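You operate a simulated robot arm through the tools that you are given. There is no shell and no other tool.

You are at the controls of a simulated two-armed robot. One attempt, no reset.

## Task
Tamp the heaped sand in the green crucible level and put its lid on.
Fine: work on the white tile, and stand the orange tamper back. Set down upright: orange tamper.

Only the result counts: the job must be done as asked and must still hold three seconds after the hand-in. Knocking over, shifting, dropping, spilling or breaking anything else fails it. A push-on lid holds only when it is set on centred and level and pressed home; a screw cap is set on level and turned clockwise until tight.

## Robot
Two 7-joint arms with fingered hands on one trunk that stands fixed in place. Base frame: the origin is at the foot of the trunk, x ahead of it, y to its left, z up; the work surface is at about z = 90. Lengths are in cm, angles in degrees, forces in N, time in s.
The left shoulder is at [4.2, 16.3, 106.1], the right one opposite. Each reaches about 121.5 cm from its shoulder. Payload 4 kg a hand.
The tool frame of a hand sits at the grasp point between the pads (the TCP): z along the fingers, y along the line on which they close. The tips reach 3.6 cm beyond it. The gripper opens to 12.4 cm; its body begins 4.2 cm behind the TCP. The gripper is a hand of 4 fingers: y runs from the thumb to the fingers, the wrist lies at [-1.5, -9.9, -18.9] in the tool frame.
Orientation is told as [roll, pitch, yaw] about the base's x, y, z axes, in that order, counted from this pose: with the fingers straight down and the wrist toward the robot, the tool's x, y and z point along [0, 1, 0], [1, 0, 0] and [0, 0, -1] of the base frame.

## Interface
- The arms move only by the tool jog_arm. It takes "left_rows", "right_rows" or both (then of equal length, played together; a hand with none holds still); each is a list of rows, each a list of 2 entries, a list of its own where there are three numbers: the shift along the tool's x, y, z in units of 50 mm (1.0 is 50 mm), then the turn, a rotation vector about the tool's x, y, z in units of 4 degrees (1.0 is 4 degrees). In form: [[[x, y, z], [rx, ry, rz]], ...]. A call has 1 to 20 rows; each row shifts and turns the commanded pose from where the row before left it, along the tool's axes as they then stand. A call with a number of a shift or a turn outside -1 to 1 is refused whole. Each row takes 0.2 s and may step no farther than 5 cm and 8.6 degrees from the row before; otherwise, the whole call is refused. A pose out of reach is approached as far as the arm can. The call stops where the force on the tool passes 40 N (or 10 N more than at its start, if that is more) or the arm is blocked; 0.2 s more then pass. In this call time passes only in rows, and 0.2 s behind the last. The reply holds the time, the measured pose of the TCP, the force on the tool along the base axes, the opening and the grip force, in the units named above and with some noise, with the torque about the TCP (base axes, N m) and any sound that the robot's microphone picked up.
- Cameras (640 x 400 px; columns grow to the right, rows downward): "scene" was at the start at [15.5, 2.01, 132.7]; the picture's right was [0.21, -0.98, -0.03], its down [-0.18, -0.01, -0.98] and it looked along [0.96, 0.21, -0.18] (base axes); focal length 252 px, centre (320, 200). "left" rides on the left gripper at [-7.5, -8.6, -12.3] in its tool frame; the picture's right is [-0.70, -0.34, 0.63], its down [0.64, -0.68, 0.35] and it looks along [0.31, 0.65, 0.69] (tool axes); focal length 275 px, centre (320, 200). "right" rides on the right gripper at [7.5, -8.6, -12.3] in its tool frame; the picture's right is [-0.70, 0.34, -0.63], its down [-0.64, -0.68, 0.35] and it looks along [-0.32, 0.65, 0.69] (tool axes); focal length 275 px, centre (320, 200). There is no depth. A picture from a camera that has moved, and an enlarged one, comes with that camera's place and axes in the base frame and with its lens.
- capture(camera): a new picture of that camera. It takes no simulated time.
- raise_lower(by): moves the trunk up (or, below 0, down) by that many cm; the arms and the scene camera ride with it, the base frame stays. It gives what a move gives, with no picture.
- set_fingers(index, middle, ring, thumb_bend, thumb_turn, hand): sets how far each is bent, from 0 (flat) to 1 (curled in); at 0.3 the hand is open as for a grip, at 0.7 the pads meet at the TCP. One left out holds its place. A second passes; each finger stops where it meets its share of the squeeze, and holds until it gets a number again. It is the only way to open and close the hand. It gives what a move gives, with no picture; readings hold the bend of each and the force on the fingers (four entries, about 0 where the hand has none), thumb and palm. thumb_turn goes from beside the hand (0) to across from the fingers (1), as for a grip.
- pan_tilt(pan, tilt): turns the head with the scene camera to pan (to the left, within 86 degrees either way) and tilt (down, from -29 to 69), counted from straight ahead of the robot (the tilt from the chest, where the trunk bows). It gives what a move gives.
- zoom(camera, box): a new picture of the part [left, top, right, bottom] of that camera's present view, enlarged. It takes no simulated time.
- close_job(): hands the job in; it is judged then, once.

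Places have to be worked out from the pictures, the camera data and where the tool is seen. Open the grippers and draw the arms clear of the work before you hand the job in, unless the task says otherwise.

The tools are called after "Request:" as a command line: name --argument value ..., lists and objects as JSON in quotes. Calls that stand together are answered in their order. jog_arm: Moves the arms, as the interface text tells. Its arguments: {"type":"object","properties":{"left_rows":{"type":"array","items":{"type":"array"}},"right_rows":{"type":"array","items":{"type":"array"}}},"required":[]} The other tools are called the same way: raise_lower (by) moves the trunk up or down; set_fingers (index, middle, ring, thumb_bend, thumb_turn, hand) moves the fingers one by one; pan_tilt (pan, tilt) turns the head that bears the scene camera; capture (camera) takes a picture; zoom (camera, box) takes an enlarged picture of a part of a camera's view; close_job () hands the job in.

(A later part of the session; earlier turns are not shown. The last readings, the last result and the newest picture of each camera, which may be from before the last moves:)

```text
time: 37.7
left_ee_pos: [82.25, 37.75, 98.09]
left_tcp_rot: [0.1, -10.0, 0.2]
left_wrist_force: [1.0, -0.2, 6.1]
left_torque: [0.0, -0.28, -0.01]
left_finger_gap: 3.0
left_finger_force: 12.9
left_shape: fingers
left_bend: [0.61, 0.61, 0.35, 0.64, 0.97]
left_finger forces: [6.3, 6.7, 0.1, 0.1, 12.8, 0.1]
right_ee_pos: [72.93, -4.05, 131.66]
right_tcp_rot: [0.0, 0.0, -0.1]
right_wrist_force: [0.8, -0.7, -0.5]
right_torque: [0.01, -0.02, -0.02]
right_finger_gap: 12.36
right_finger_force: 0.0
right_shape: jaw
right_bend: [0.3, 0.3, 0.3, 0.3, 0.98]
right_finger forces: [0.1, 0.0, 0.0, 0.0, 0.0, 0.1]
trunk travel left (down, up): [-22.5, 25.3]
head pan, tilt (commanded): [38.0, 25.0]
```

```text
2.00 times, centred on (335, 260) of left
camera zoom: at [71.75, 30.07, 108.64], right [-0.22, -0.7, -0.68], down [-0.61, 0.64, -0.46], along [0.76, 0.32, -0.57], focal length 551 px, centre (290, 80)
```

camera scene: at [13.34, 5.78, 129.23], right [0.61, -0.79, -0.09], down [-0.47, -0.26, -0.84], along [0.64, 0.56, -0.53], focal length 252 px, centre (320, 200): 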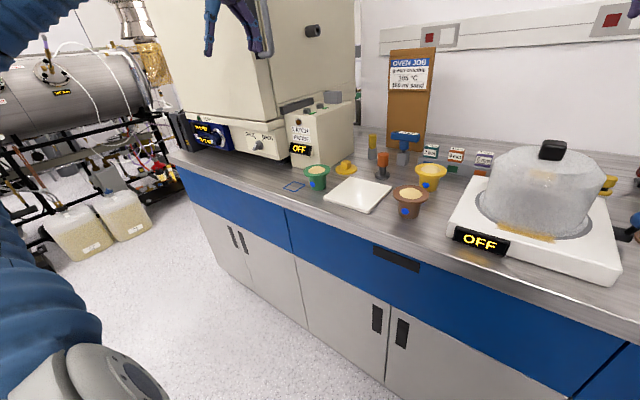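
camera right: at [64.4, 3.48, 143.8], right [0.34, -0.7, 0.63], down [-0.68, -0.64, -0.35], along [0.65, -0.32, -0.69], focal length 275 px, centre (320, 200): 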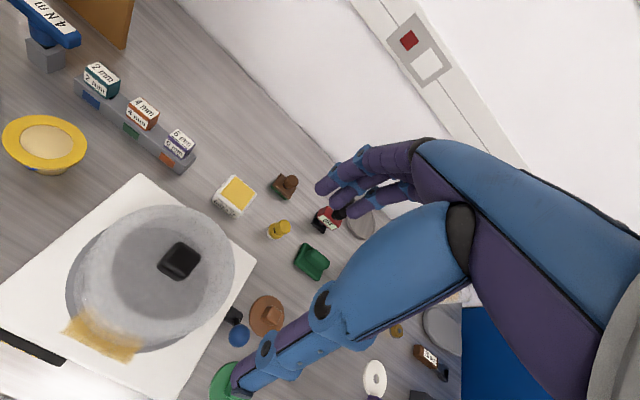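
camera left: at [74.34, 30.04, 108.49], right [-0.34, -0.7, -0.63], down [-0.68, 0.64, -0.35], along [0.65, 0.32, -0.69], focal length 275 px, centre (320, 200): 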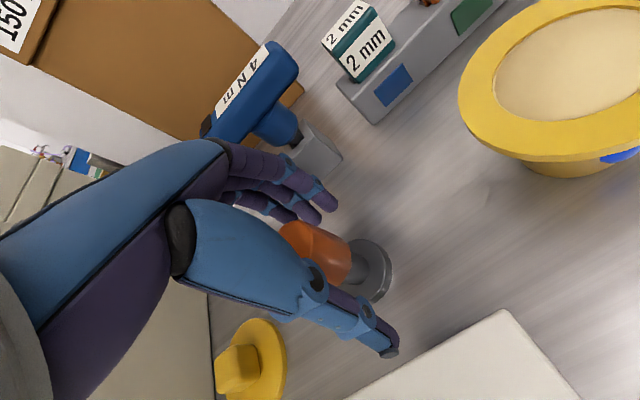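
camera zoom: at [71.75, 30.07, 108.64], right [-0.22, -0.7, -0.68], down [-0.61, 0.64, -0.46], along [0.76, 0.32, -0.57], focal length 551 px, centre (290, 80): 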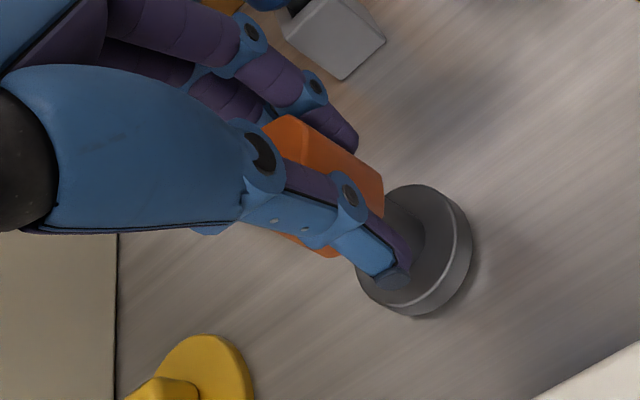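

The lean comes from the thumb out-muscling the fingers and pushing the handle forward. I release, return to the level hand at z≈96.3, and this time will give the fingers a deeper command than the thumb so the handle doesn't shift.

Request:
set_fingers --hand "left" --index 0.6 --middle 0.6 --thumb_bend 0.6

Request:
set_fingers --hand "left" --index 0.5 --middle 0.5 --thumb_bend 0.5

Request:
jog_arm --left_rows '[[[0, 0, 0], [0.83, 0, 0]], [[0, 0, 0], [0.83, 0, 0]], [[0, 0, 0], [0.84, 0, 0]], [[0, 0, 0.18], [0, 0, 0]], [[0, 0, 0.17], [0, 0, 0]]]'

Request:
set_fingers --hand "left" --index 0.6 --middle 0.6 --thumb_bend 0.59

Request:
zoom --camera "scene" --box '[378, 145, 413, 182]'

```text
time: 38.7
left_ee_pos: [82.19, 37.7, 97.93]
left_tcp_rot: [-0.1, -9.9, 0.1]
left_wrist_force: [-1.7, 0.2, 0.8]
left_torque: [0.01, -0.01, -0.02]
left_finger_gap: 3.34
left_finger_force: 1.5
left_shape: fingers
left_bend: [0.6, 0.59, 0.35, 0.6, 0.97]
left_finger forces: [0.2, 1.3, 0.1, 0.1, 2.0, 0.0]
right_ee_pos: [73.02, -4.09, 131.56]
right_tcp_rot: [0.0, 0.1, 0.0]
right_wrist_force: [-0.3, 0.4, -0.1]
right_torque: [-0.02, 0.01, 0.03]
right_finger_gap: 12.36
right_finger_force: 0.0
right_shape: jaw
right_bend: [0.3, 0.3, 0.3, 0.3, 0.98]
right_finger forces: [0.0, 0.1, 0.0, 0.0, 0.1, 0.0]
trunk travel left (down, up): [-22.5, 25.3]
head pan, tilt (commanded): [38.0, 25.0]
```

```text
time: 39.7
left_ee_pos: [82.22, 37.73, 97.97]
left_tcp_rot: [-0.1, -10.1, 0.1]
left_wrist_force: [0.0, 0.4, -0.1]
left_torque: [0.02, -0.03, -0.04]
left_finger_gap: 6.17
left_finger_force: 0.1
left_shape: fingers
left_bend: [0.5, 0.5, 0.35, 0.5, 0.97]
left_finger forces: [0.0, 0.1, 0.0, 0.1, 0.0, 0.0]
right_ee_pos: [72.86, -4.11, 131.59]
right_tcp_rot: [0.0, 0.1, 0.0]
right_wrist_force: [-0.2, 0.2, 0.1]
right_torque: [0.01, -0.02, -0.01]
right_finger_gap: 12.36
right_finger_force: 0.2
right_shape: jaw
right_bend: [0.3, 0.3, 0.3, 0.3, 0.98]
right_finger forces: [0.1, 0.1, 0.0, 0.1, 0.0, 0.0]
trunk travel left (down, up): [-22.5, 25.3]
head pan, tilt (commanded): [38.0, 25.0]
```

```text
time: 40.9
left_ee_pos: [82.36, 37.67, 96.23]
left_tcp_rot: [0.0, 0.0, 0.1]
left_wrist_force: [0.0, 0.1, 0.2]
left_torque: [0.01, 0.02, -0.03]
left_finger_gap: 6.18
left_finger_force: 0.1
left_shape: fingers
left_bend: [0.5, 0.5, 0.35, 0.5, 0.97]
left_finger forces: [0.0, 0.1, 0.0, 0.0, 0.0, 0.0]
right_ee_pos: [72.91, -4.02, 131.61]
right_tcp_rot: [0.0, 0.1, 0.0]
right_wrist_force: [-0.7, -0.5, 0.4]
right_torque: [-0.02, 0.0, -0.01]
right_finger_gap: 12.35
right_finger_force: 0.0
right_shape: jaw
right_bend: [0.3, 0.3, 0.3, 0.3, 0.98]
right_finger forces: [0.1, 0.1, 0.1, 0.0, 0.0, 0.0]
trunk travel left (down, up): [-22.5, 25.3]
head pan, tilt (commanded): [38.0, 25.0]
```

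```text
time: 41.9
left_ee_pos: [82.28, 37.76, 96.25]
left_tcp_rot: [0.1, -0.1, 0.1]
left_wrist_force: [0.1, 1.0, 0.3]
left_torque: [0.0, 0.01, 0.01]
left_finger_gap: 3.33
left_finger_force: 0.5
left_shape: fingers
left_bend: [0.6, 0.6, 0.35, 0.59, 0.97]
left_finger forces: [0.0, 0.2, 0.0, 0.0, 0.5, 0.0]
right_ee_pos: [72.93, -4.02, 131.66]
right_tcp_rot: [0.0, 0.2, 0.1]
right_wrist_force: [0.6, -0.1, -0.3]
right_torque: [-0.03, 0.0, 0.02]
right_finger_gap: 12.36
right_finger_force: 0.1
right_shape: jaw
right_bend: [0.3, 0.3, 0.3, 0.3, 0.98]
right_finger forces: [0.0, 0.1, 0.0, 0.1, 0.0, 0.0]
trunk travel left (down, up): [-22.5, 25.3]
head pan, tilt (commanded): [38.0, 25.0]
```

```text
10.81 times, centred on (396, 164) of scene
camera zoom: at [13.34, 5.77, 129.22], right [0.61, -0.79, -0.09], down [-0.47, -0.26, -0.84], along [0.64, 0.56, -0.53], focal length 2722 px, centre (-496, 595)
```

zoom: 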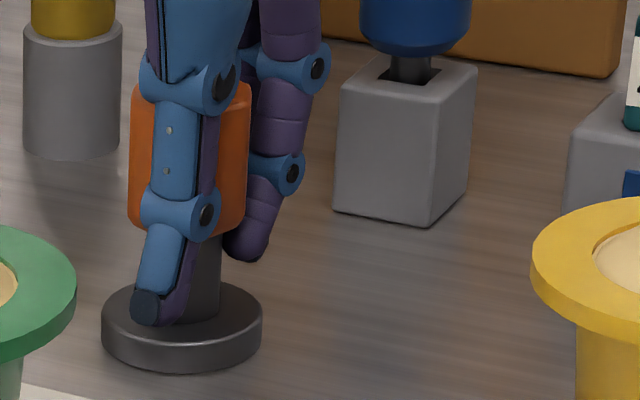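

Upright with light contact. Now I squeeze with fingers commanded deeper than the thumb.

Request:
set_fingers --hand "left" --index 0.67 --middle 0.65 --thumb_bend 0.61

Request:
zoom --camera "scene" --box '[378, 145, 413, 182]'

```text
time: 42.9
left_ee_pos: [82.26, 37.61, 96.38]
left_tcp_rot: [0.0, 0.0, 0.2]
left_wrist_force: [0.7, -0.3, 1.1]
left_torque: [0.02, -0.18, 0.0]
left_finger_gap: 2.84
left_finger_force: 6.0
left_shape: fingers
left_bend: [0.64, 0.63, 0.35, 0.6, 0.97]
left_finger forces: [3.7, 2.9, 0.0, 0.1, 5.3, 0.1]
right_ee_pos: [72.95, -4.03, 131.67]
right_tcp_rot: [-0.1, 0.1, 0.0]
right_wrist_force: [-1.0, -0.8, 0.3]
right_torque: [0.02, -0.03, 0.02]
right_finger_gap: 12.36
right_finger_force: 0.1
right_shape: jaw
right_bend: [0.3, 0.3, 0.3, 0.3, 0.98]
right_finger forces: [0.0, 0.1, 0.1, 0.1, 0.0, 0.1]
trunk travel left (down, up): [-22.5, 25.3]
head pan, tilt (commanded): [38.0, 25.0]
```

```text
10.81 times, centred on (396, 164) of scene
camera zoom: at [13.34, 5.77, 129.22], right [0.61, -0.79, -0.09], down [-0.47, -0.26, -0.84], along [0.64, 0.56, -0.53], focal length 2722 px, centre (-496, 595)
```

zoom: 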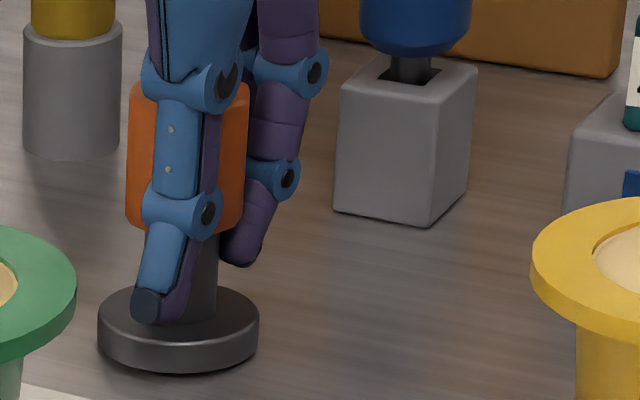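

Contacts are offset in height (torque −0.18 N·m at 6 N), so it may swivel a little once free. I firm up the grip and do a 5 mm lift test to see how it hangs.

Request:
set_fingers --hand "left" --index 0.76 --middle 0.73 --thumb_bend 0.65

Request:
jog_arm --left_rows '[[[0, 0, -0.05], [0, 0, 0]], [[0, 0, -0.05], [0, 0, 0]]]'

Request:
zoom --camera "scene" --box '[378, 145, 413, 182]'

Request:
zoom --camera "left" --box '[240, 160, 430, 360]'

```text
time: 43.9
left_ee_pos: [82.35, 37.7, 96.22]
left_tcp_rot: [0.1, 0.0, 0.1]
left_wrist_force: [0.0, 0.2, -1.9]
left_torque: [-0.02, 0.0, 0.0]
left_finger_gap: 2.58
left_finger_force: 20.2
left_shape: fingers
left_bend: [0.65, 0.65, 0.35, 0.61, 0.96]
left_finger forces: [13.2, 9.5, 0.0, 0.1, 17.9, 0.0]
right_ee_pos: [72.96, -4.02, 131.61]
right_tcp_rot: [0.1, 0.1, 0.0]
right_wrist_force: [0.2, 0.3, -0.6]
right_torque: [-0.03, 0.04, 0.03]
right_finger_gap: 12.37
right_finger_force: 0.0
right_shape: jaw
right_bend: [0.3, 0.3, 0.3, 0.3, 0.98]
right_finger forces: [0.0, 0.0, 0.0, 0.0, 0.0, 0.0]
trunk travel left (down, up): [-22.5, 25.3]
head pan, tilt (commanded): [38.0, 25.0]
```

```text
time: 44.5
left_ee_pos: [82.25, 37.71, 96.54]
left_tcp_rot: [0.1, 0.0, 0.2]
left_wrist_force: [0.6, 0.0, -1.1]
left_torque: [-0.01, 0.01, 0.0]
left_finger_gap: 2.58
left_finger_force: 20.4
left_shape: fingers
left_bend: [0.65, 0.65, 0.35, 0.61, 0.96]
left_finger forces: [13.3, 9.5, 0.0, 0.0, 18.0, 0.0]
right_ee_pos: [72.96, -4.07, 131.62]
right_tcp_rot: [0.0, 0.2, 0.0]
right_wrist_force: [0.4, 1.2, 0.2]
right_torque: [-0.01, 0.02, 0.02]
right_finger_gap: 12.38
right_finger_force: 0.0
right_shape: jaw
right_bend: [0.3, 0.3, 0.3, 0.3, 0.98]
right_finger forces: [0.0, 0.0, 0.0, 0.1, 0.0, 0.1]
trunk travel left (down, up): [-22.5, 25.3]
head pan, tilt (commanded): [38.0, 25.0]
```

```text
10.81 times, centred on (396, 164) of scene
camera zoom: at [13.35, 5.78, 129.22], right [0.61, -0.79, -0.09], down [-0.47, -0.26, -0.84], along [0.64, 0.56, -0.53], focal length 2722 px, centre (-496, 595)
```

zoom: 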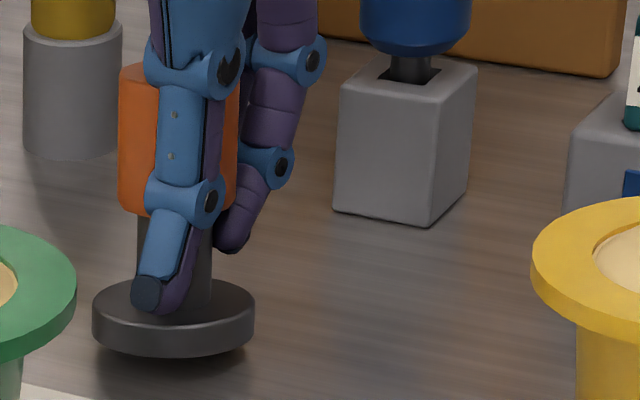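

```text
2.00 times, centred on (335, 260) of left
camera zoom: at [73.82, 30.15, 108.9], right [-0.34, -0.7, -0.63], down [-0.68, 0.64, -0.35], along [0.65, 0.32, -0.69], focal length 551 px, centre (290, 80)
```

zoom: 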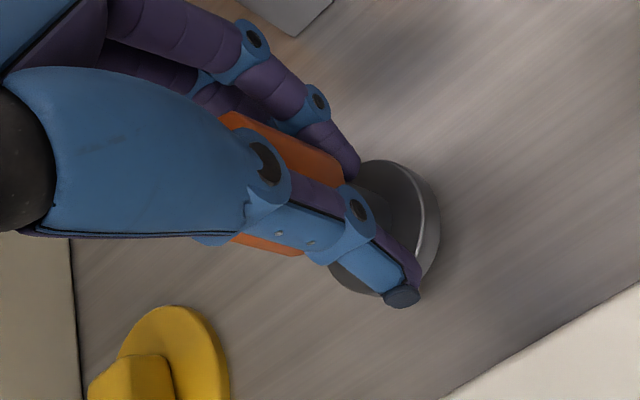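

It's held at 20 N and hanging freely, leaning about 10°. I lift 3 cm more and measure the lean closely.

Request:
jog_arm --left_rows '[[[0, 0, -0.15], [0, 0, 0]], [[0, 0, -0.2], [0, 0, 0]], [[0, 0, -0.2], [0, 0, 0]], [[0, 0, -0.15], [0, 0, 0]]]'

Request:
zoom --camera "scene" --box '[382, 140, 408, 170]'

Request:
capture --camera "left"

```text
time: 45.5
left_ee_pos: [82.24, 37.79, 100.26]
left_tcp_rot: [0.1, -0.1, 0.1]
left_wrist_force: [-0.3, -0.4, -1.3]
left_torque: [-0.03, -0.01, -0.02]
left_finger_gap: 2.56
left_finger_force: 20.1
left_shape: fingers
left_bend: [0.65, 0.65, 0.35, 0.61, 0.96]
left_finger forces: [13.3, 9.4, 0.0, 0.0, 17.9, 0.0]
right_ee_pos: [72.93, -4.08, 131.56]
right_tcp_rot: [0.0, 0.1, 0.0]
right_wrist_force: [0.4, -0.4, -1.4]
right_torque: [0.0, 0.04, -0.02]
right_finger_gap: 12.35
right_finger_force: 0.0
right_shape: jaw
right_bend: [0.3, 0.3, 0.3, 0.3, 0.98]
right_finger forces: [0.0, 0.0, 0.0, 0.1, 0.0, 0.0]
trunk travel left (down, up): [-22.5, 25.3]
head pan, tilt (commanded): [38.0, 25.0]
```

```text
13.33 times, centred on (395, 155) of scene
camera zoom: at [13.35, 5.77, 129.22], right [0.61, -0.79, -0.09], down [-0.47, -0.26, -0.84], along [0.64, 0.56, -0.53], focal length 3357 px, centre (-680, 800)
```

zoom: 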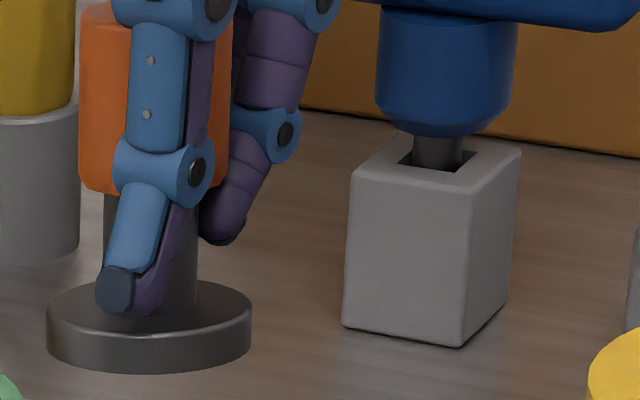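

```text
taken
camera left: at [73.81, 30.18, 112.42], right [-0.34, -0.7, -0.63], down [-0.68, 0.64, -0.35], along [0.65, 0.32, -0.69], focal length 275 px, centre (320, 200)
```

left: 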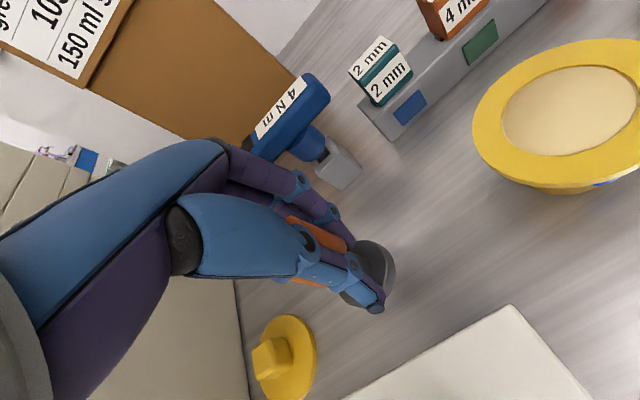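

I zoom further on the disc to read its tilt in both directions.

Request:
zoom --camera "scene" --box '[383, 157, 403, 170]'

Request:
zoom --camera "left" --box '[270, 200, 410, 320]'

```text
16.00 times, centred on (393, 164) of scene
camera zoom: at [13.35, 5.77, 129.22], right [0.61, -0.79, -0.09], down [-0.47, -0.26, -0.84], along [0.64, 0.56, -0.53], focal length 4028 px, centre (-848, 784)
```

zoom: 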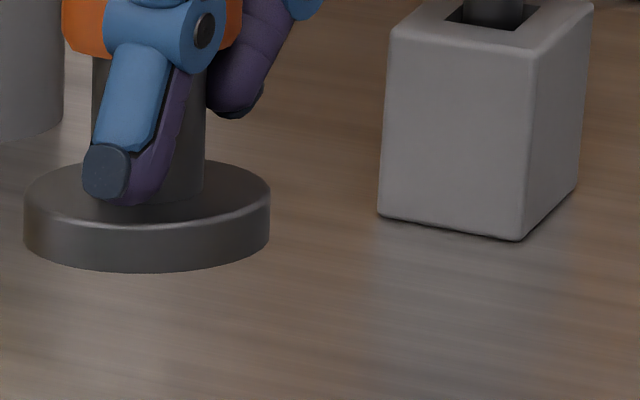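

```text
3.33 times, centred on (340, 260) of left
camera zoom: at [73.81, 30.18, 112.42], right [-0.34, -0.7, -0.63], down [-0.68, 0.64, -0.35], along [0.65, 0.32, -0.69], focal length 918 px, centre (253, 0)
```

zoom: 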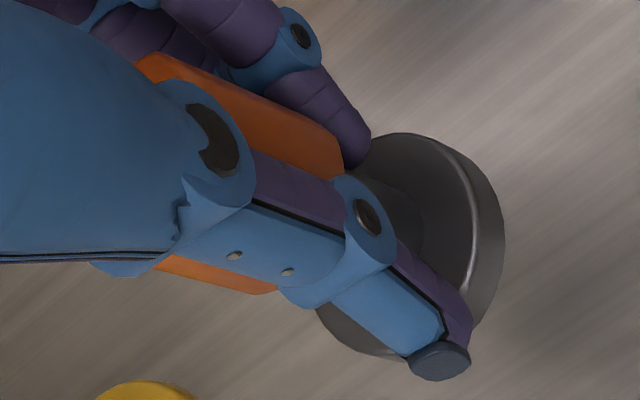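

The tamper leans about 9° toward +x with almost no sideways lean. I firm the grip a bit more and pitch the hand −9.4° to bring the disc level, then re-measure.

Request:
set_fingers --hand "left" --index 0.84 --middle 0.81 --thumb_bend 0.68

Request:
jog_arm --left_rows '[[[0, 0, -0.2], [-0.78, 0, 0]], [[0, 0, -0.2], [-0.78, 0, 0]], [[0, 0, -0.2], [-0.79, 0, 0]]]'

Request:
zoom --camera "scene" --box '[370, 120, 420, 170]'

Request:
capture --camera "left"

```text
time: 46.5
left_ee_pos: [82.26, 37.71, 100.19]
left_tcp_rot: [0.0, 0.0, 0.1]
left_wrist_force: [0.1, -0.1, -1.3]
left_torque: [-0.01, 0.02, 0.0]
left_finger_gap: 2.39
left_finger_force: 24.1
left_shape: fingers
left_bend: [0.64, 0.66, 0.35, 0.62, 0.96]
left_finger forces: [12.8, 13.4, 0.0, 0.0, 22.4, 0.1]
right_ee_pos: [73.03, -4.01, 131.71]
right_tcp_rot: [-0.1, 0.0, 0.1]
right_wrist_force: [0.3, -0.2, 0.0]
right_torque: [-0.05, 0.01, 0.01]
right_finger_gap: 12.36
right_finger_force: 0.0
right_shape: jaw
right_bend: [0.3, 0.3, 0.3, 0.3, 0.98]
right_finger forces: [0.0, 0.1, 0.0, 0.1, 0.0, 0.0]
trunk travel left (down, up): [-22.5, 25.3]
head pan, tilt (commanded): [38.0, 25.0]
```

```text
time: 47.3
left_ee_pos: [82.14, 37.88, 103.16]
left_tcp_rot: [-0.1, -9.5, 0.0]
left_wrist_force: [0.0, -0.5, -0.6]
left_torque: [0.01, 0.02, -0.01]
left_finger_gap: 2.4
left_finger_force: 24.2
left_shape: fingers
left_bend: [0.65, 0.66, 0.35, 0.62, 0.95]
left_finger forces: [12.5, 13.4, 0.0, 0.1, 22.5, 0.0]
right_ee_pos: [73.11, -4.14, 131.66]
right_tcp_rot: [0.0, 0.1, 0.0]
right_wrist_force: [-0.5, 0.1, 0.4]
right_torque: [0.0, -0.02, -0.03]
right_finger_gap: 12.36
right_finger_force: 0.1
right_shape: jaw
right_bend: [0.3, 0.3, 0.3, 0.3, 0.98]
right_finger forces: [0.0, 0.0, 0.0, 0.1, 0.0, 0.0]
trunk travel left (down, up): [-22.5, 25.3]
head pan, tilt (commanded): [38.0, 25.0]
```

```text
8.00 times, centred on (395, 145) of scene
camera zoom: at [13.31, 5.79, 129.23], right [0.61, -0.79, -0.09], down [-0.47, -0.26, -0.84], along [0.64, 0.56, -0.53], focal length 2014 px, centre (-280, 640)
```

zoom: 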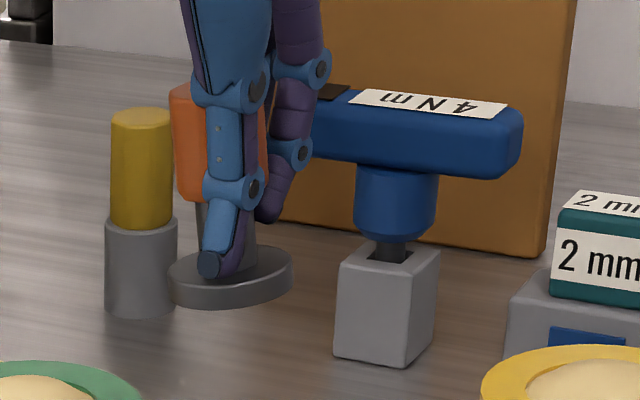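

```text
taken
camera left: at [71.7, 30.27, 113.88], right [-0.23, -0.7, -0.68], down [-0.62, 0.64, -0.45], along [0.75, 0.32, -0.58], focal length 275 px, centre (320, 200)
```

left: 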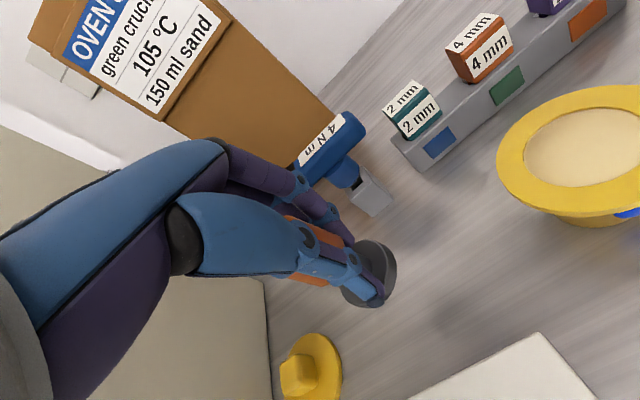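

I take a tight zoom on the disc to compute its residual tilt.

Request:
zoom --camera "scene" --box '[388, 146, 410, 160]'

Request:
zoom --camera "left" --box '[320, 220, 420, 320]'

```text
16.00 times, centred on (399, 153) of scene
camera zoom: at [13.31, 5.79, 129.23], right [0.61, -0.79, -0.09], down [-0.47, -0.26, -0.84], along [0.64, 0.56, -0.53], focal length 4028 px, centre (-944, 952)
```

zoom: 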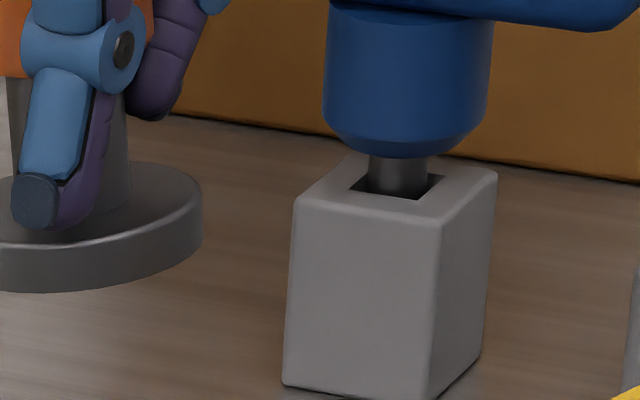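

```text
4.00 times, centred on (370, 270) of left
camera zoom: at [71.7, 30.27, 113.88], right [-0.23, -0.7, -0.68], down [-0.62, 0.64, -0.45], along [0.75, 0.32, -0.58], focal length 1101 px, centre (120, -80)
```

zoom: 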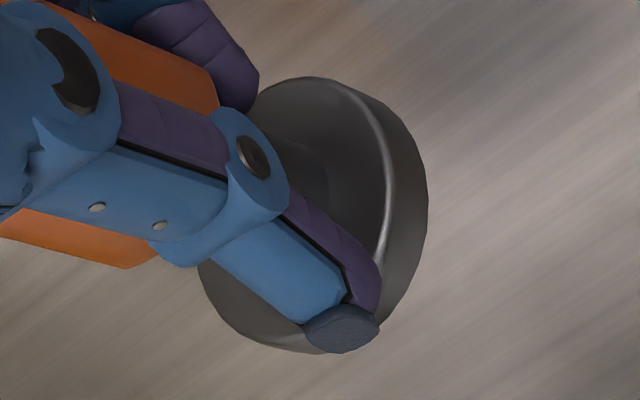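

The disc is cut off at the left edge; I re-centre the zoom.

Request:
zoom --camera "scene" --box '[384, 145, 414, 165]'

Request:
zoom --camera "scene" --box '[376, 142, 406, 164]'

```text
16.00 times, centred on (399, 155) of scene
camera zoom: at [13.31, 5.79, 129.23], right [0.61, -0.79, -0.09], down [-0.47, -0.26, -0.84], along [0.64, 0.56, -0.53], focal length 4028 px, centre (-944, 920)
```

zoom: 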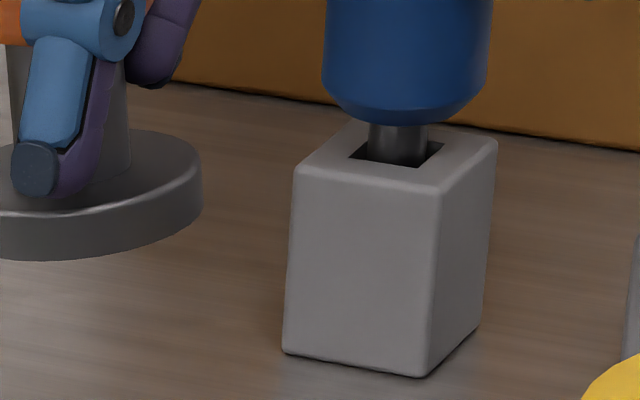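

```text
16.00 times, centred on (391, 153) of scene
camera zoom: at [13.31, 5.79, 129.23], right [0.61, -0.79, -0.09], down [-0.47, -0.26, -0.84], along [0.64, 0.56, -0.53], focal length 4028 px, centre (-816, 952)
```

zoom: 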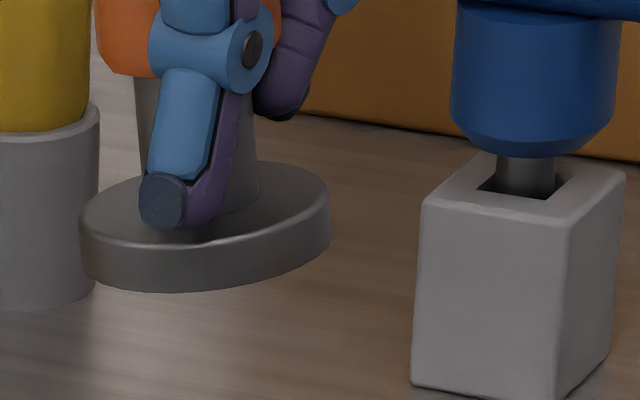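

Pitch is now level, but the tamper leans about 7° toward +y. I raise, carry it over to the crucible, and roll the hand +7° to level it.

Request:
jog_arm --left_rows '[[[0, 0.066, -0.395], [0, 0, 0]], [[0, 0.066, -0.395], [0, 0, 0]], [[0, 0, 0], [0, 0.6, 0]], [[0, 0, 0], [0, 0.6, 0]], [[0, 0, 0], [0, 0.6, 0]]]'

Request:
zoom --camera "scene" --box '[370, 122, 400, 144]'

Request:
zoom --camera "scene" --box '[360, 90, 430, 160]'

```text
time: 48.5
left_ee_pos: [82.14, 37.62, 107.17]
left_tcp_rot: [7.2, -9.4, 0.2]
left_wrist_force: [-0.2, -0.4, -1.5]
left_torque: [-0.02, 0.04, -0.02]
left_finger_gap: 2.36
left_finger_force: 24.5
left_shape: fingers
left_bend: [0.65, 0.66, 0.35, 0.62, 0.95]
left_finger forces: [12.4, 13.5, 0.0, 0.0, 22.4, 0.0]
right_ee_pos: [73.06, -4.1, 131.56]
right_tcp_rot: [0.0, 0.0, 0.0]
right_wrist_force: [-1.0, 0.5, 0.4]
right_torque: [-0.03, 0.0, -0.02]
right_finger_gap: 12.37
right_finger_force: 0.0
right_shape: jaw
right_bend: [0.3, 0.3, 0.3, 0.3, 0.98]
right_finger forces: [0.1, 0.0, 0.1, 0.0, 0.0, 0.0]
trunk travel left (down, up): [-22.5, 25.3]
head pan, tilt (commanded): [38.0, 25.0]
```

```text
16.00 times, centred on (385, 133) of scene
camera zoom: at [13.37, 5.75, 129.22], right [0.61, -0.79, -0.09], down [-0.47, -0.26, -0.84], along [0.64, 0.56, -0.53], focal length 4028 px, centre (-720, 1272)
```

zoom: 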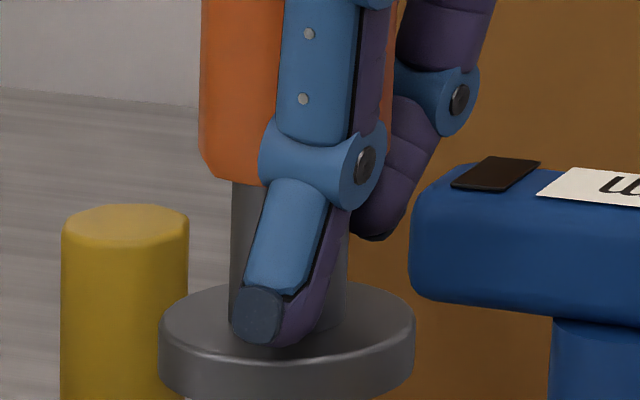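

```text
5.71 times, centred on (395, 125) of scene
camera zoom: at [13.37, 5.75, 129.22], right [0.61, -0.79, -0.09], down [-0.47, -0.26, -0.84], along [0.64, 0.56, -0.53], focal length 1439 px, centre (-109, 629)
```

zoom: 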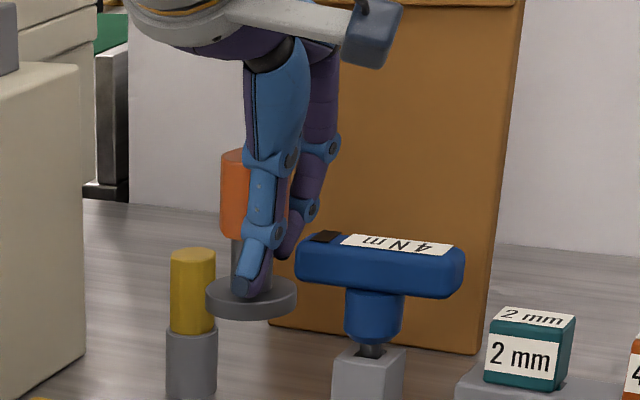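

Disc is level now (matches the computed ellipse within 1°). I carry it over the crucible at the same height.

Request:
jog_arm --left_rows '[[[0.03, -0.25, -0.038], [0, 0, 0]], [[0.045, -0.429, -0.066], [0, 0, 0]], [[0.045, -0.429, -0.066], [0, 0, 0]], [[0.045, -0.429, -0.066], [0, 0, 0]], [[0.045, -0.429, -0.066], [0, 0, 0]], [[0.035, -0.36, -0.055], [0, 0, 0]], [[0.025, -0.249, -0.038], [0, 0, 0]]]'

Request:
zoom --camera "scene" --box '[325, 130, 385, 190]'

Request:
capture --camera "left"

```text
time: 50.1
left_ee_pos: [69.08, 38.81, 107.29]
left_tcp_rot: [7.2, -9.4, 0.1]
left_wrist_force: [-0.4, -0.1, -2.1]
left_torque: [-0.05, 0.03, 0.02]
left_finger_gap: 2.38
left_finger_force: 23.8
left_shape: fingers
left_bend: [0.65, 0.67, 0.35, 0.63, 0.95]
left_finger forces: [11.9, 13.6, 0.0, 0.0, 22.1, 0.1]
right_ee_pos: [72.98, -4.0, 131.55]
right_tcp_rot: [-0.1, 0.1, -0.1]
right_wrist_force: [0.7, 0.4, -0.8]
right_torque: [0.0, 0.0, -0.04]
right_finger_gap: 12.38
right_finger_force: 0.0
right_shape: jaw
right_bend: [0.3, 0.3, 0.3, 0.3, 0.98]
right_finger forces: [0.0, 0.0, 0.1, 0.1, 0.0, 0.0]
trunk travel left (down, up): [-22.5, 25.3]
head pan, tilt (commanded): [38.0, 25.0]
```

```text
6.67 times, centred on (355, 160) of scene
camera zoom: at [13.32, 5.79, 129.23], right [0.61, -0.79, -0.09], down [-0.47, -0.26, -0.84], along [0.64, 0.56, -0.53], focal length 1678 px, centre (87, 467)
```

zoom: 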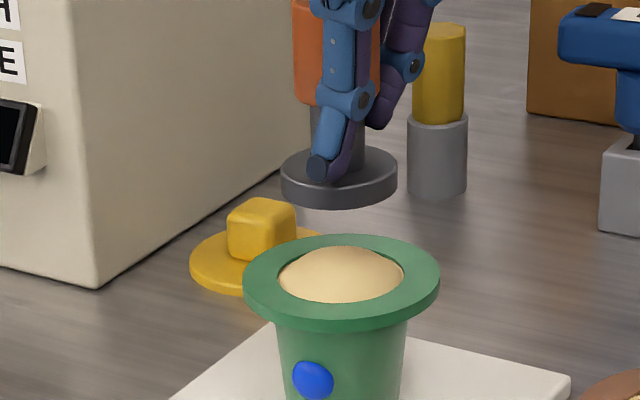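

```text
taken
camera left: at [58.82, 29.7, 116.93], right [-0.21, -0.61, -0.76], down [-0.63, 0.68, -0.37], along [0.75, 0.4, -0.53], focal length 275 px, centre (320, 200)
```

left: 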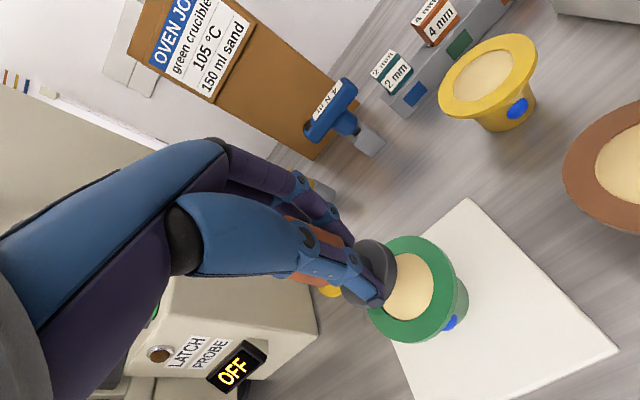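

I zoom the left view to compare disc centre with the opening.

Request:
zoom --camera "left" --box '[320, 220, 480, 350]'

Request:
zoom --camera "scene" --box '[337, 146, 367, 166]'

Request:
zoom --camera "scene" --box '[336, 158, 368, 178]'

```text
3.08 times, centred on (400, 285) of left
camera zoom: at [58.82, 29.7, 116.93], right [-0.21, -0.61, -0.76], down [-0.63, 0.68, -0.37], along [0.75, 0.4, -0.53], focal length 847 px, centre (74, -62)
```

zoom: 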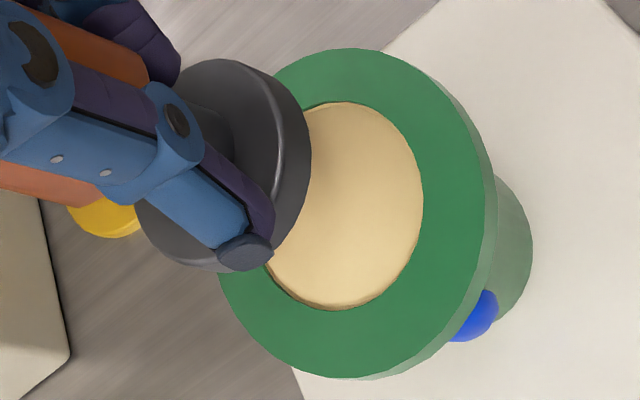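

```text
16.00 times, centred on (352, 156) of scene
camera zoom: at [13.32, 5.79, 129.23], right [0.61, -0.79, -0.09], down [-0.47, -0.26, -0.84], along [0.64, 0.56, -0.53], focal length 4028 px, centre (-192, 904)
```

zoom: 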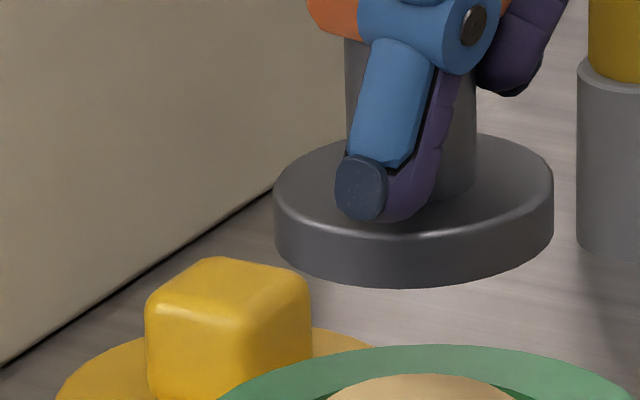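

```text
16.00 times, centred on (352, 168) of scene
camera zoom: at [13.32, 5.79, 129.23], right [0.61, -0.79, -0.09], down [-0.47, -0.26, -0.84], along [0.64, 0.56, -0.53], focal length 4028 px, centre (-192, 712)
```

zoom: 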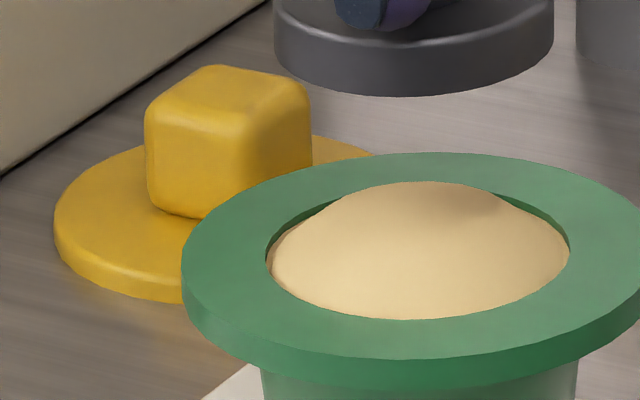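

Disc and opening agree within about 1 mm in both views. I lower straight down 2.3 cm to just above the heap and re-check.

Request:
jog_arm --left_rows '[[[-0.0285, -0.0375, 0.225], [0, 0, 0]], [[-0.0285, -0.0375, 0.225], [0, 0, 0]]]'

Request:
zoom --camera "left" --box '[320, 220, 480, 350]'

Request:
zoom --camera "scene" --box '[334, 150, 370, 180]'

```text
time: 50.7
left_ee_pos: [69.17, 38.81, 105.08]
left_tcp_rot: [7.2, -9.3, 0.1]
left_wrist_force: [1.0, 0.2, -2.2]
left_torque: [-0.07, 0.0, 0.02]
left_finger_gap: 2.38
left_finger_force: 23.4
left_shape: fingers
left_bend: [0.65, 0.67, 0.35, 0.63, 0.95]
left_finger forces: [11.9, 13.7, 0.0, 0.1, 22.1, 0.0]
right_ee_pos: [73.1, -4.06, 131.61]
right_tcp_rot: [0.0, 0.0, 0.0]
right_wrist_force: [0.4, 0.0, 0.8]
right_torque: [-0.02, -0.01, -0.01]
right_finger_gap: 12.36
right_finger_force: 0.1
right_shape: jaw
right_bend: [0.3, 0.3, 0.3, 0.3, 0.98]
right_finger forces: [0.0, 0.0, 0.1, 0.0, 0.0, 0.0]
trunk travel left (down, up): [-22.5, 25.3]
head pan, tilt (commanded): [38.0, 25.0]
```

```text
3.08 times, centred on (400, 285) of left
camera zoom: at [58.87, 29.74, 114.65], right [-0.21, -0.61, -0.76], down [-0.63, 0.68, -0.37], along [0.75, 0.4, -0.53], focal length 847 px, centre (74, -62)
```

zoom: 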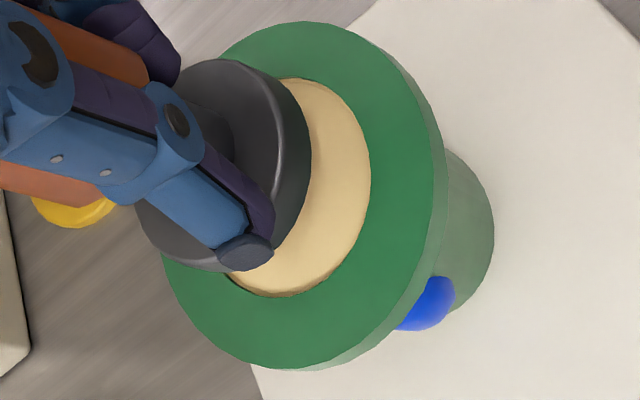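

```text
13.33 times, centred on (352, 165) of scene
camera zoom: at [13.37, 5.79, 129.22], right [0.61, -0.79, -0.09], down [-0.47, -0.26, -0.84], along [0.64, 0.56, -0.53], focal length 3357 px, centre (-107, 667)
```

zoom: 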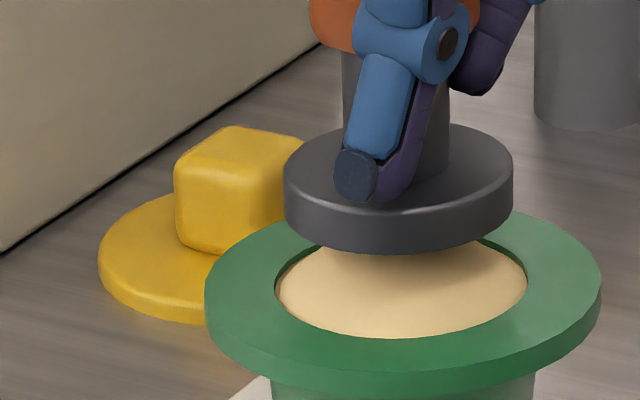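

Disc at about (69.7, 39.45) and opening at about (69.7, 39.4): aligned. I lower in 2.5 mm steps watching the force.

Request:
jog_arm --left_rows '[[[-0.0062, -0.0082, 0.049], [0, 0, 0]], [[-0.0062, -0.0082, 0.049], [0, 0, 0]], [[-0.0062, -0.0082, 0.049], [0, 0, 0]], [[-0.0062, -0.0082, 0.049], [0, 0, 0]]]'

Request:
zoom --camera "scene" --box '[334, 150, 370, 180]'

Request:
zoom --camera "left" --box '[320, 220, 480, 350]'

```text
time: 51.7
left_ee_pos: [69.21, 38.73, 104.0]
left_tcp_rot: [7.2, -9.4, 0.1]
left_wrist_force: [-0.1, -0.3, -1.9]
left_torque: [-0.02, 0.01, 0.02]
left_finger_gap: 2.35
left_finger_force: 23.7
left_shape: fingers
left_bend: [0.65, 0.67, 0.35, 0.63, 0.95]
left_finger forces: [11.8, 13.8, 0.0, 0.0, 22.1, 0.0]
right_ee_pos: [73.07, -4.11, 131.62]
right_tcp_rot: [0.1, 0.2, 0.0]
right_wrist_force: [0.5, 1.3, -0.6]
right_torque: [0.01, 0.05, 0.01]
right_finger_gap: 12.33
right_finger_force: 0.0
right_shape: jaw
right_bend: [0.3, 0.3, 0.3, 0.3, 0.98]
right_finger forces: [0.1, 0.0, 0.1, 0.0, 0.1, 0.0]
trunk travel left (down, up): [-22.5, 25.3]
head pan, tilt (commanded): [38.0, 25.0]
```

```text
13.33 times, centred on (352, 165) of scene
camera zoom: at [13.36, 5.78, 129.22], right [0.61, -0.79, -0.09], down [-0.47, -0.26, -0.84], along [0.64, 0.56, -0.53], focal length 3357 px, centre (-107, 667)
```

zoom: 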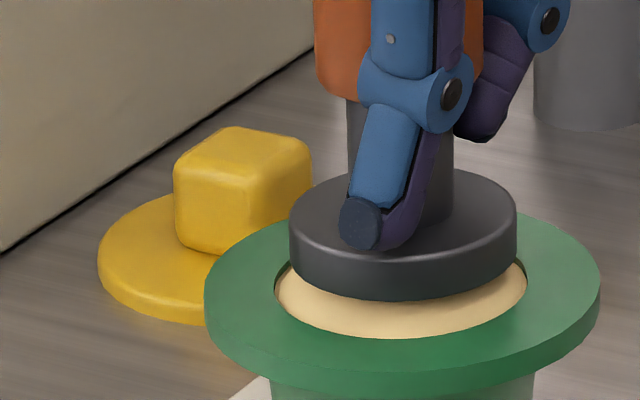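

```text
3.08 times, centred on (400, 285) of left
camera zoom: at [58.94, 29.69, 113.58], right [-0.22, -0.61, -0.76], down [-0.63, 0.68, -0.37], along [0.75, 0.4, -0.53], focal length 847 px, centre (74, -62)
```

zoom: 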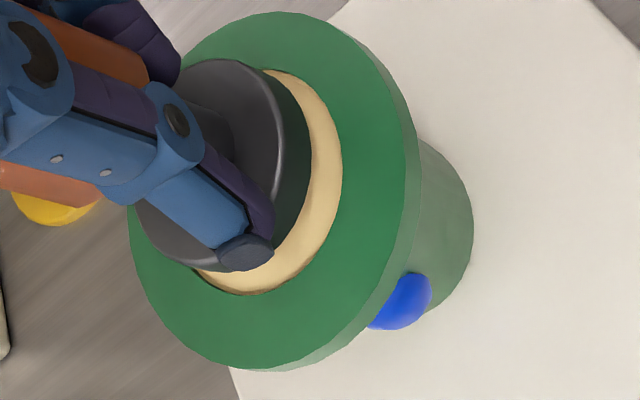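

Alignment still good, disc just above the rim plane. I continue in 2 mm steps.

Request:
jog_arm --left_rows '[[[-0.005, -0.0065, 0.039], [0, 0, 0]], [[-0.005, -0.0065, 0.039], [0, 0, 0]], [[-0.005, -0.0065, 0.039], [0, 0, 0]]]'

Request:
zoom --camera "scene" --box '[334, 150, 370, 180]'

Request:
zoom --camera "left" --box '[320, 220, 480, 350]'

```text
time: 52.5
left_ee_pos: [69.02, 38.86, 103.31]
left_tcp_rot: [7.0, -9.5, 0.1]
left_wrist_force: [0.8, -0.8, -2.1]
left_torque: [0.01, 0.05, 0.0]
left_finger_gap: 2.34
left_finger_force: 24.0
left_shape: fingers
left_bend: [0.65, 0.67, 0.35, 0.63, 0.95]
left_finger forces: [11.8, 13.9, 0.0, 0.1, 22.0, 0.0]
right_ee_pos: [72.99, -4.08, 131.72]
right_tcp_rot: [0.0, 0.1, 0.1]
right_wrist_force: [0.1, -1.0, 0.4]
right_torque: [-0.02, 0.02, -0.01]
right_finger_gap: 12.35
right_finger_force: 0.1
right_shape: jaw
right_bend: [0.3, 0.3, 0.3, 0.3, 0.98]
right_finger forces: [0.1, 0.0, 0.0, 0.0, 0.0, 0.0]
trunk travel left (down, up): [-22.5, 25.3]
head pan, tilt (commanded): [38.0, 25.0]
```

```text
13.33 times, centred on (352, 165) of scene
camera zoom: at [13.36, 5.79, 129.22], right [0.61, -0.79, -0.09], down [-0.47, -0.26, -0.84], along [0.64, 0.56, -0.53], focal length 3357 px, centre (-107, 667)
```

zoom: 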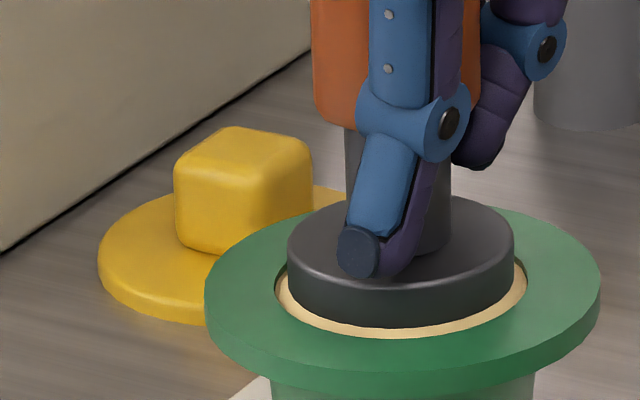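

```text
3.08 times, centred on (400, 285) of left
camera zoom: at [58.92, 29.76, 112.96], right [-0.22, -0.61, -0.76], down [-0.63, 0.68, -0.37], along [0.75, 0.4, -0.53], focal length 847 px, centre (74, -62)
```

zoom: 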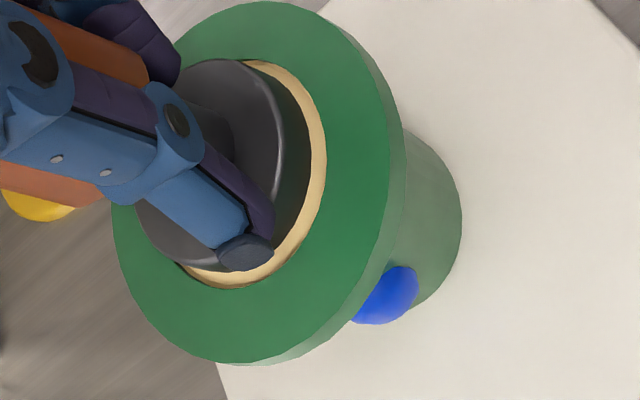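

Perfectly concentric in both views and entering the opening. I go on in 1.5 mm steps until the sand pushes back.

Request:
jog_arm --left_rows '[[[-0.0037, -0.0049, 0.0294], [0, 0, 0]], [[-0.0037, -0.0049, 0.0294], [0, 0, 0]], [[-0.0037, -0.0049, 0.0294], [0, 0, 0]]]'

Request:
zoom --camera "scene" --box '[334, 150, 370, 180]'

Request:
zoom --camera "left" --box '[320, 220, 480, 350]'

```text
time: 53.3
left_ee_pos: [69.24, 38.59, 103.2]
left_tcp_rot: [7.2, -9.6, 0.1]
left_wrist_force: [-1.9, 1.8, 13.1]
left_torque: [0.06, -0.06, -0.04]
left_finger_gap: 2.31
left_finger_force: 24.0
left_shape: fingers
left_bend: [0.65, 0.66, 0.35, 0.63, 0.95]
left_finger forces: [10.2, 14.1, 0.1, 0.0, 23.6, 0.0]
right_ee_pos: [72.75, -4.0, 131.67]
right_tcp_rot: [0.1, 0.0, 0.1]
right_wrist_force: [-0.4, 0.2, -0.2]
right_torque: [-0.01, -0.03, -0.03]
right_finger_gap: 12.36
right_finger_force: 0.1
right_shape: jaw
right_bend: [0.3, 0.3, 0.3, 0.3, 0.98]
right_finger forces: [0.0, 0.1, 0.0, 0.0, 0.1, 0.0]
trunk travel left (down, up): [-22.5, 25.3]
head pan, tilt (commanded): [38.0, 25.0]
```

```text
13.33 times, centred on (352, 165) of scene
camera zoom: at [13.24, 5.74, 129.26], right [0.61, -0.79, -0.09], down [-0.47, -0.26, -0.85], along [0.64, 0.56, -0.53], focal length 3357 px, centre (-107, 667)
```

zoom: 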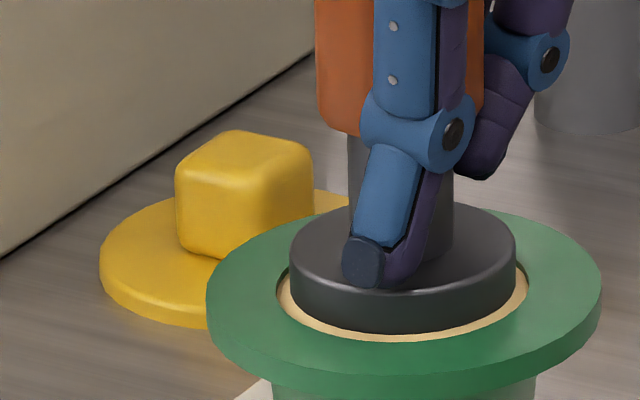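

```text
3.08 times, centred on (400, 285) of left
camera zoom: at [58.91, 29.69, 112.76], right [-0.21, -0.61, -0.76], down [-0.63, 0.68, -0.37], along [0.75, 0.4, -0.53], focal length 847 px, centre (74, -62)
```

zoom: 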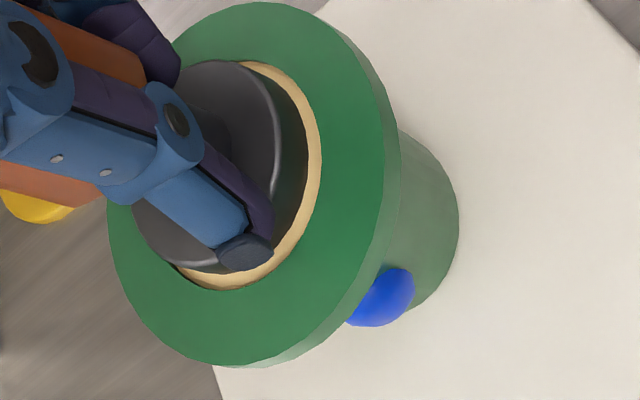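

The sand pushes back: about 15 N now. I press slightly further, another 1 mm, to compact it fully.

Request:
jog_arm --left_rows '[[[-0.0025, -0.0033, 0.0196], [0, 0, 0]], [[0, 0, 0], [0, 0, 0]], [[0, 0, 0], [0, 0, 0]]]'

Request:
zoom --camera "scene" --box '[334, 150, 370, 180]'

```text
time: 54.1
left_ee_pos: [69.04, 38.64, 103.03]
left_tcp_rot: [7.2, -9.5, 0.0]
left_wrist_force: [2.3, -0.2, 21.4]
left_torque: [0.14, -0.34, -0.11]
left_finger_gap: 2.11
left_finger_force: 23.9
left_shape: fingers
left_bend: [0.65, 0.66, 0.35, 0.63, 0.95]
left_finger forces: [9.3, 17.6, 0.0, 0.1, 21.3, 0.1]
right_ee_pos: [72.86, -4.16, 131.76]
right_tcp_rot: [0.0, 0.0, 0.0]
right_wrist_force: [-0.8, -0.8, -0.3]
right_torque: [-0.04, -0.02, 0.0]
right_finger_gap: 12.36
right_finger_force: 0.1
right_shape: jaw
right_bend: [0.3, 0.3, 0.3, 0.3, 0.98]
right_finger forces: [0.1, 0.0, 0.0, 0.1, 0.0, 0.0]
trunk travel left (down, up): [-22.5, 25.3]
head pan, tilt (commanded): [38.0, 25.0]
```

```text
13.33 times, centred on (352, 165) of scene
camera zoom: at [13.23, 5.7, 129.25], right [0.61, -0.79, -0.09], down [-0.47, -0.26, -0.85], along [0.64, 0.56, -0.53], focal length 3357 px, centre (-107, 667)
```

zoom: 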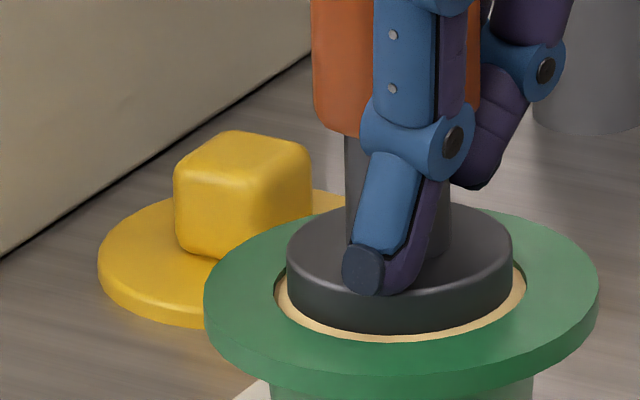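

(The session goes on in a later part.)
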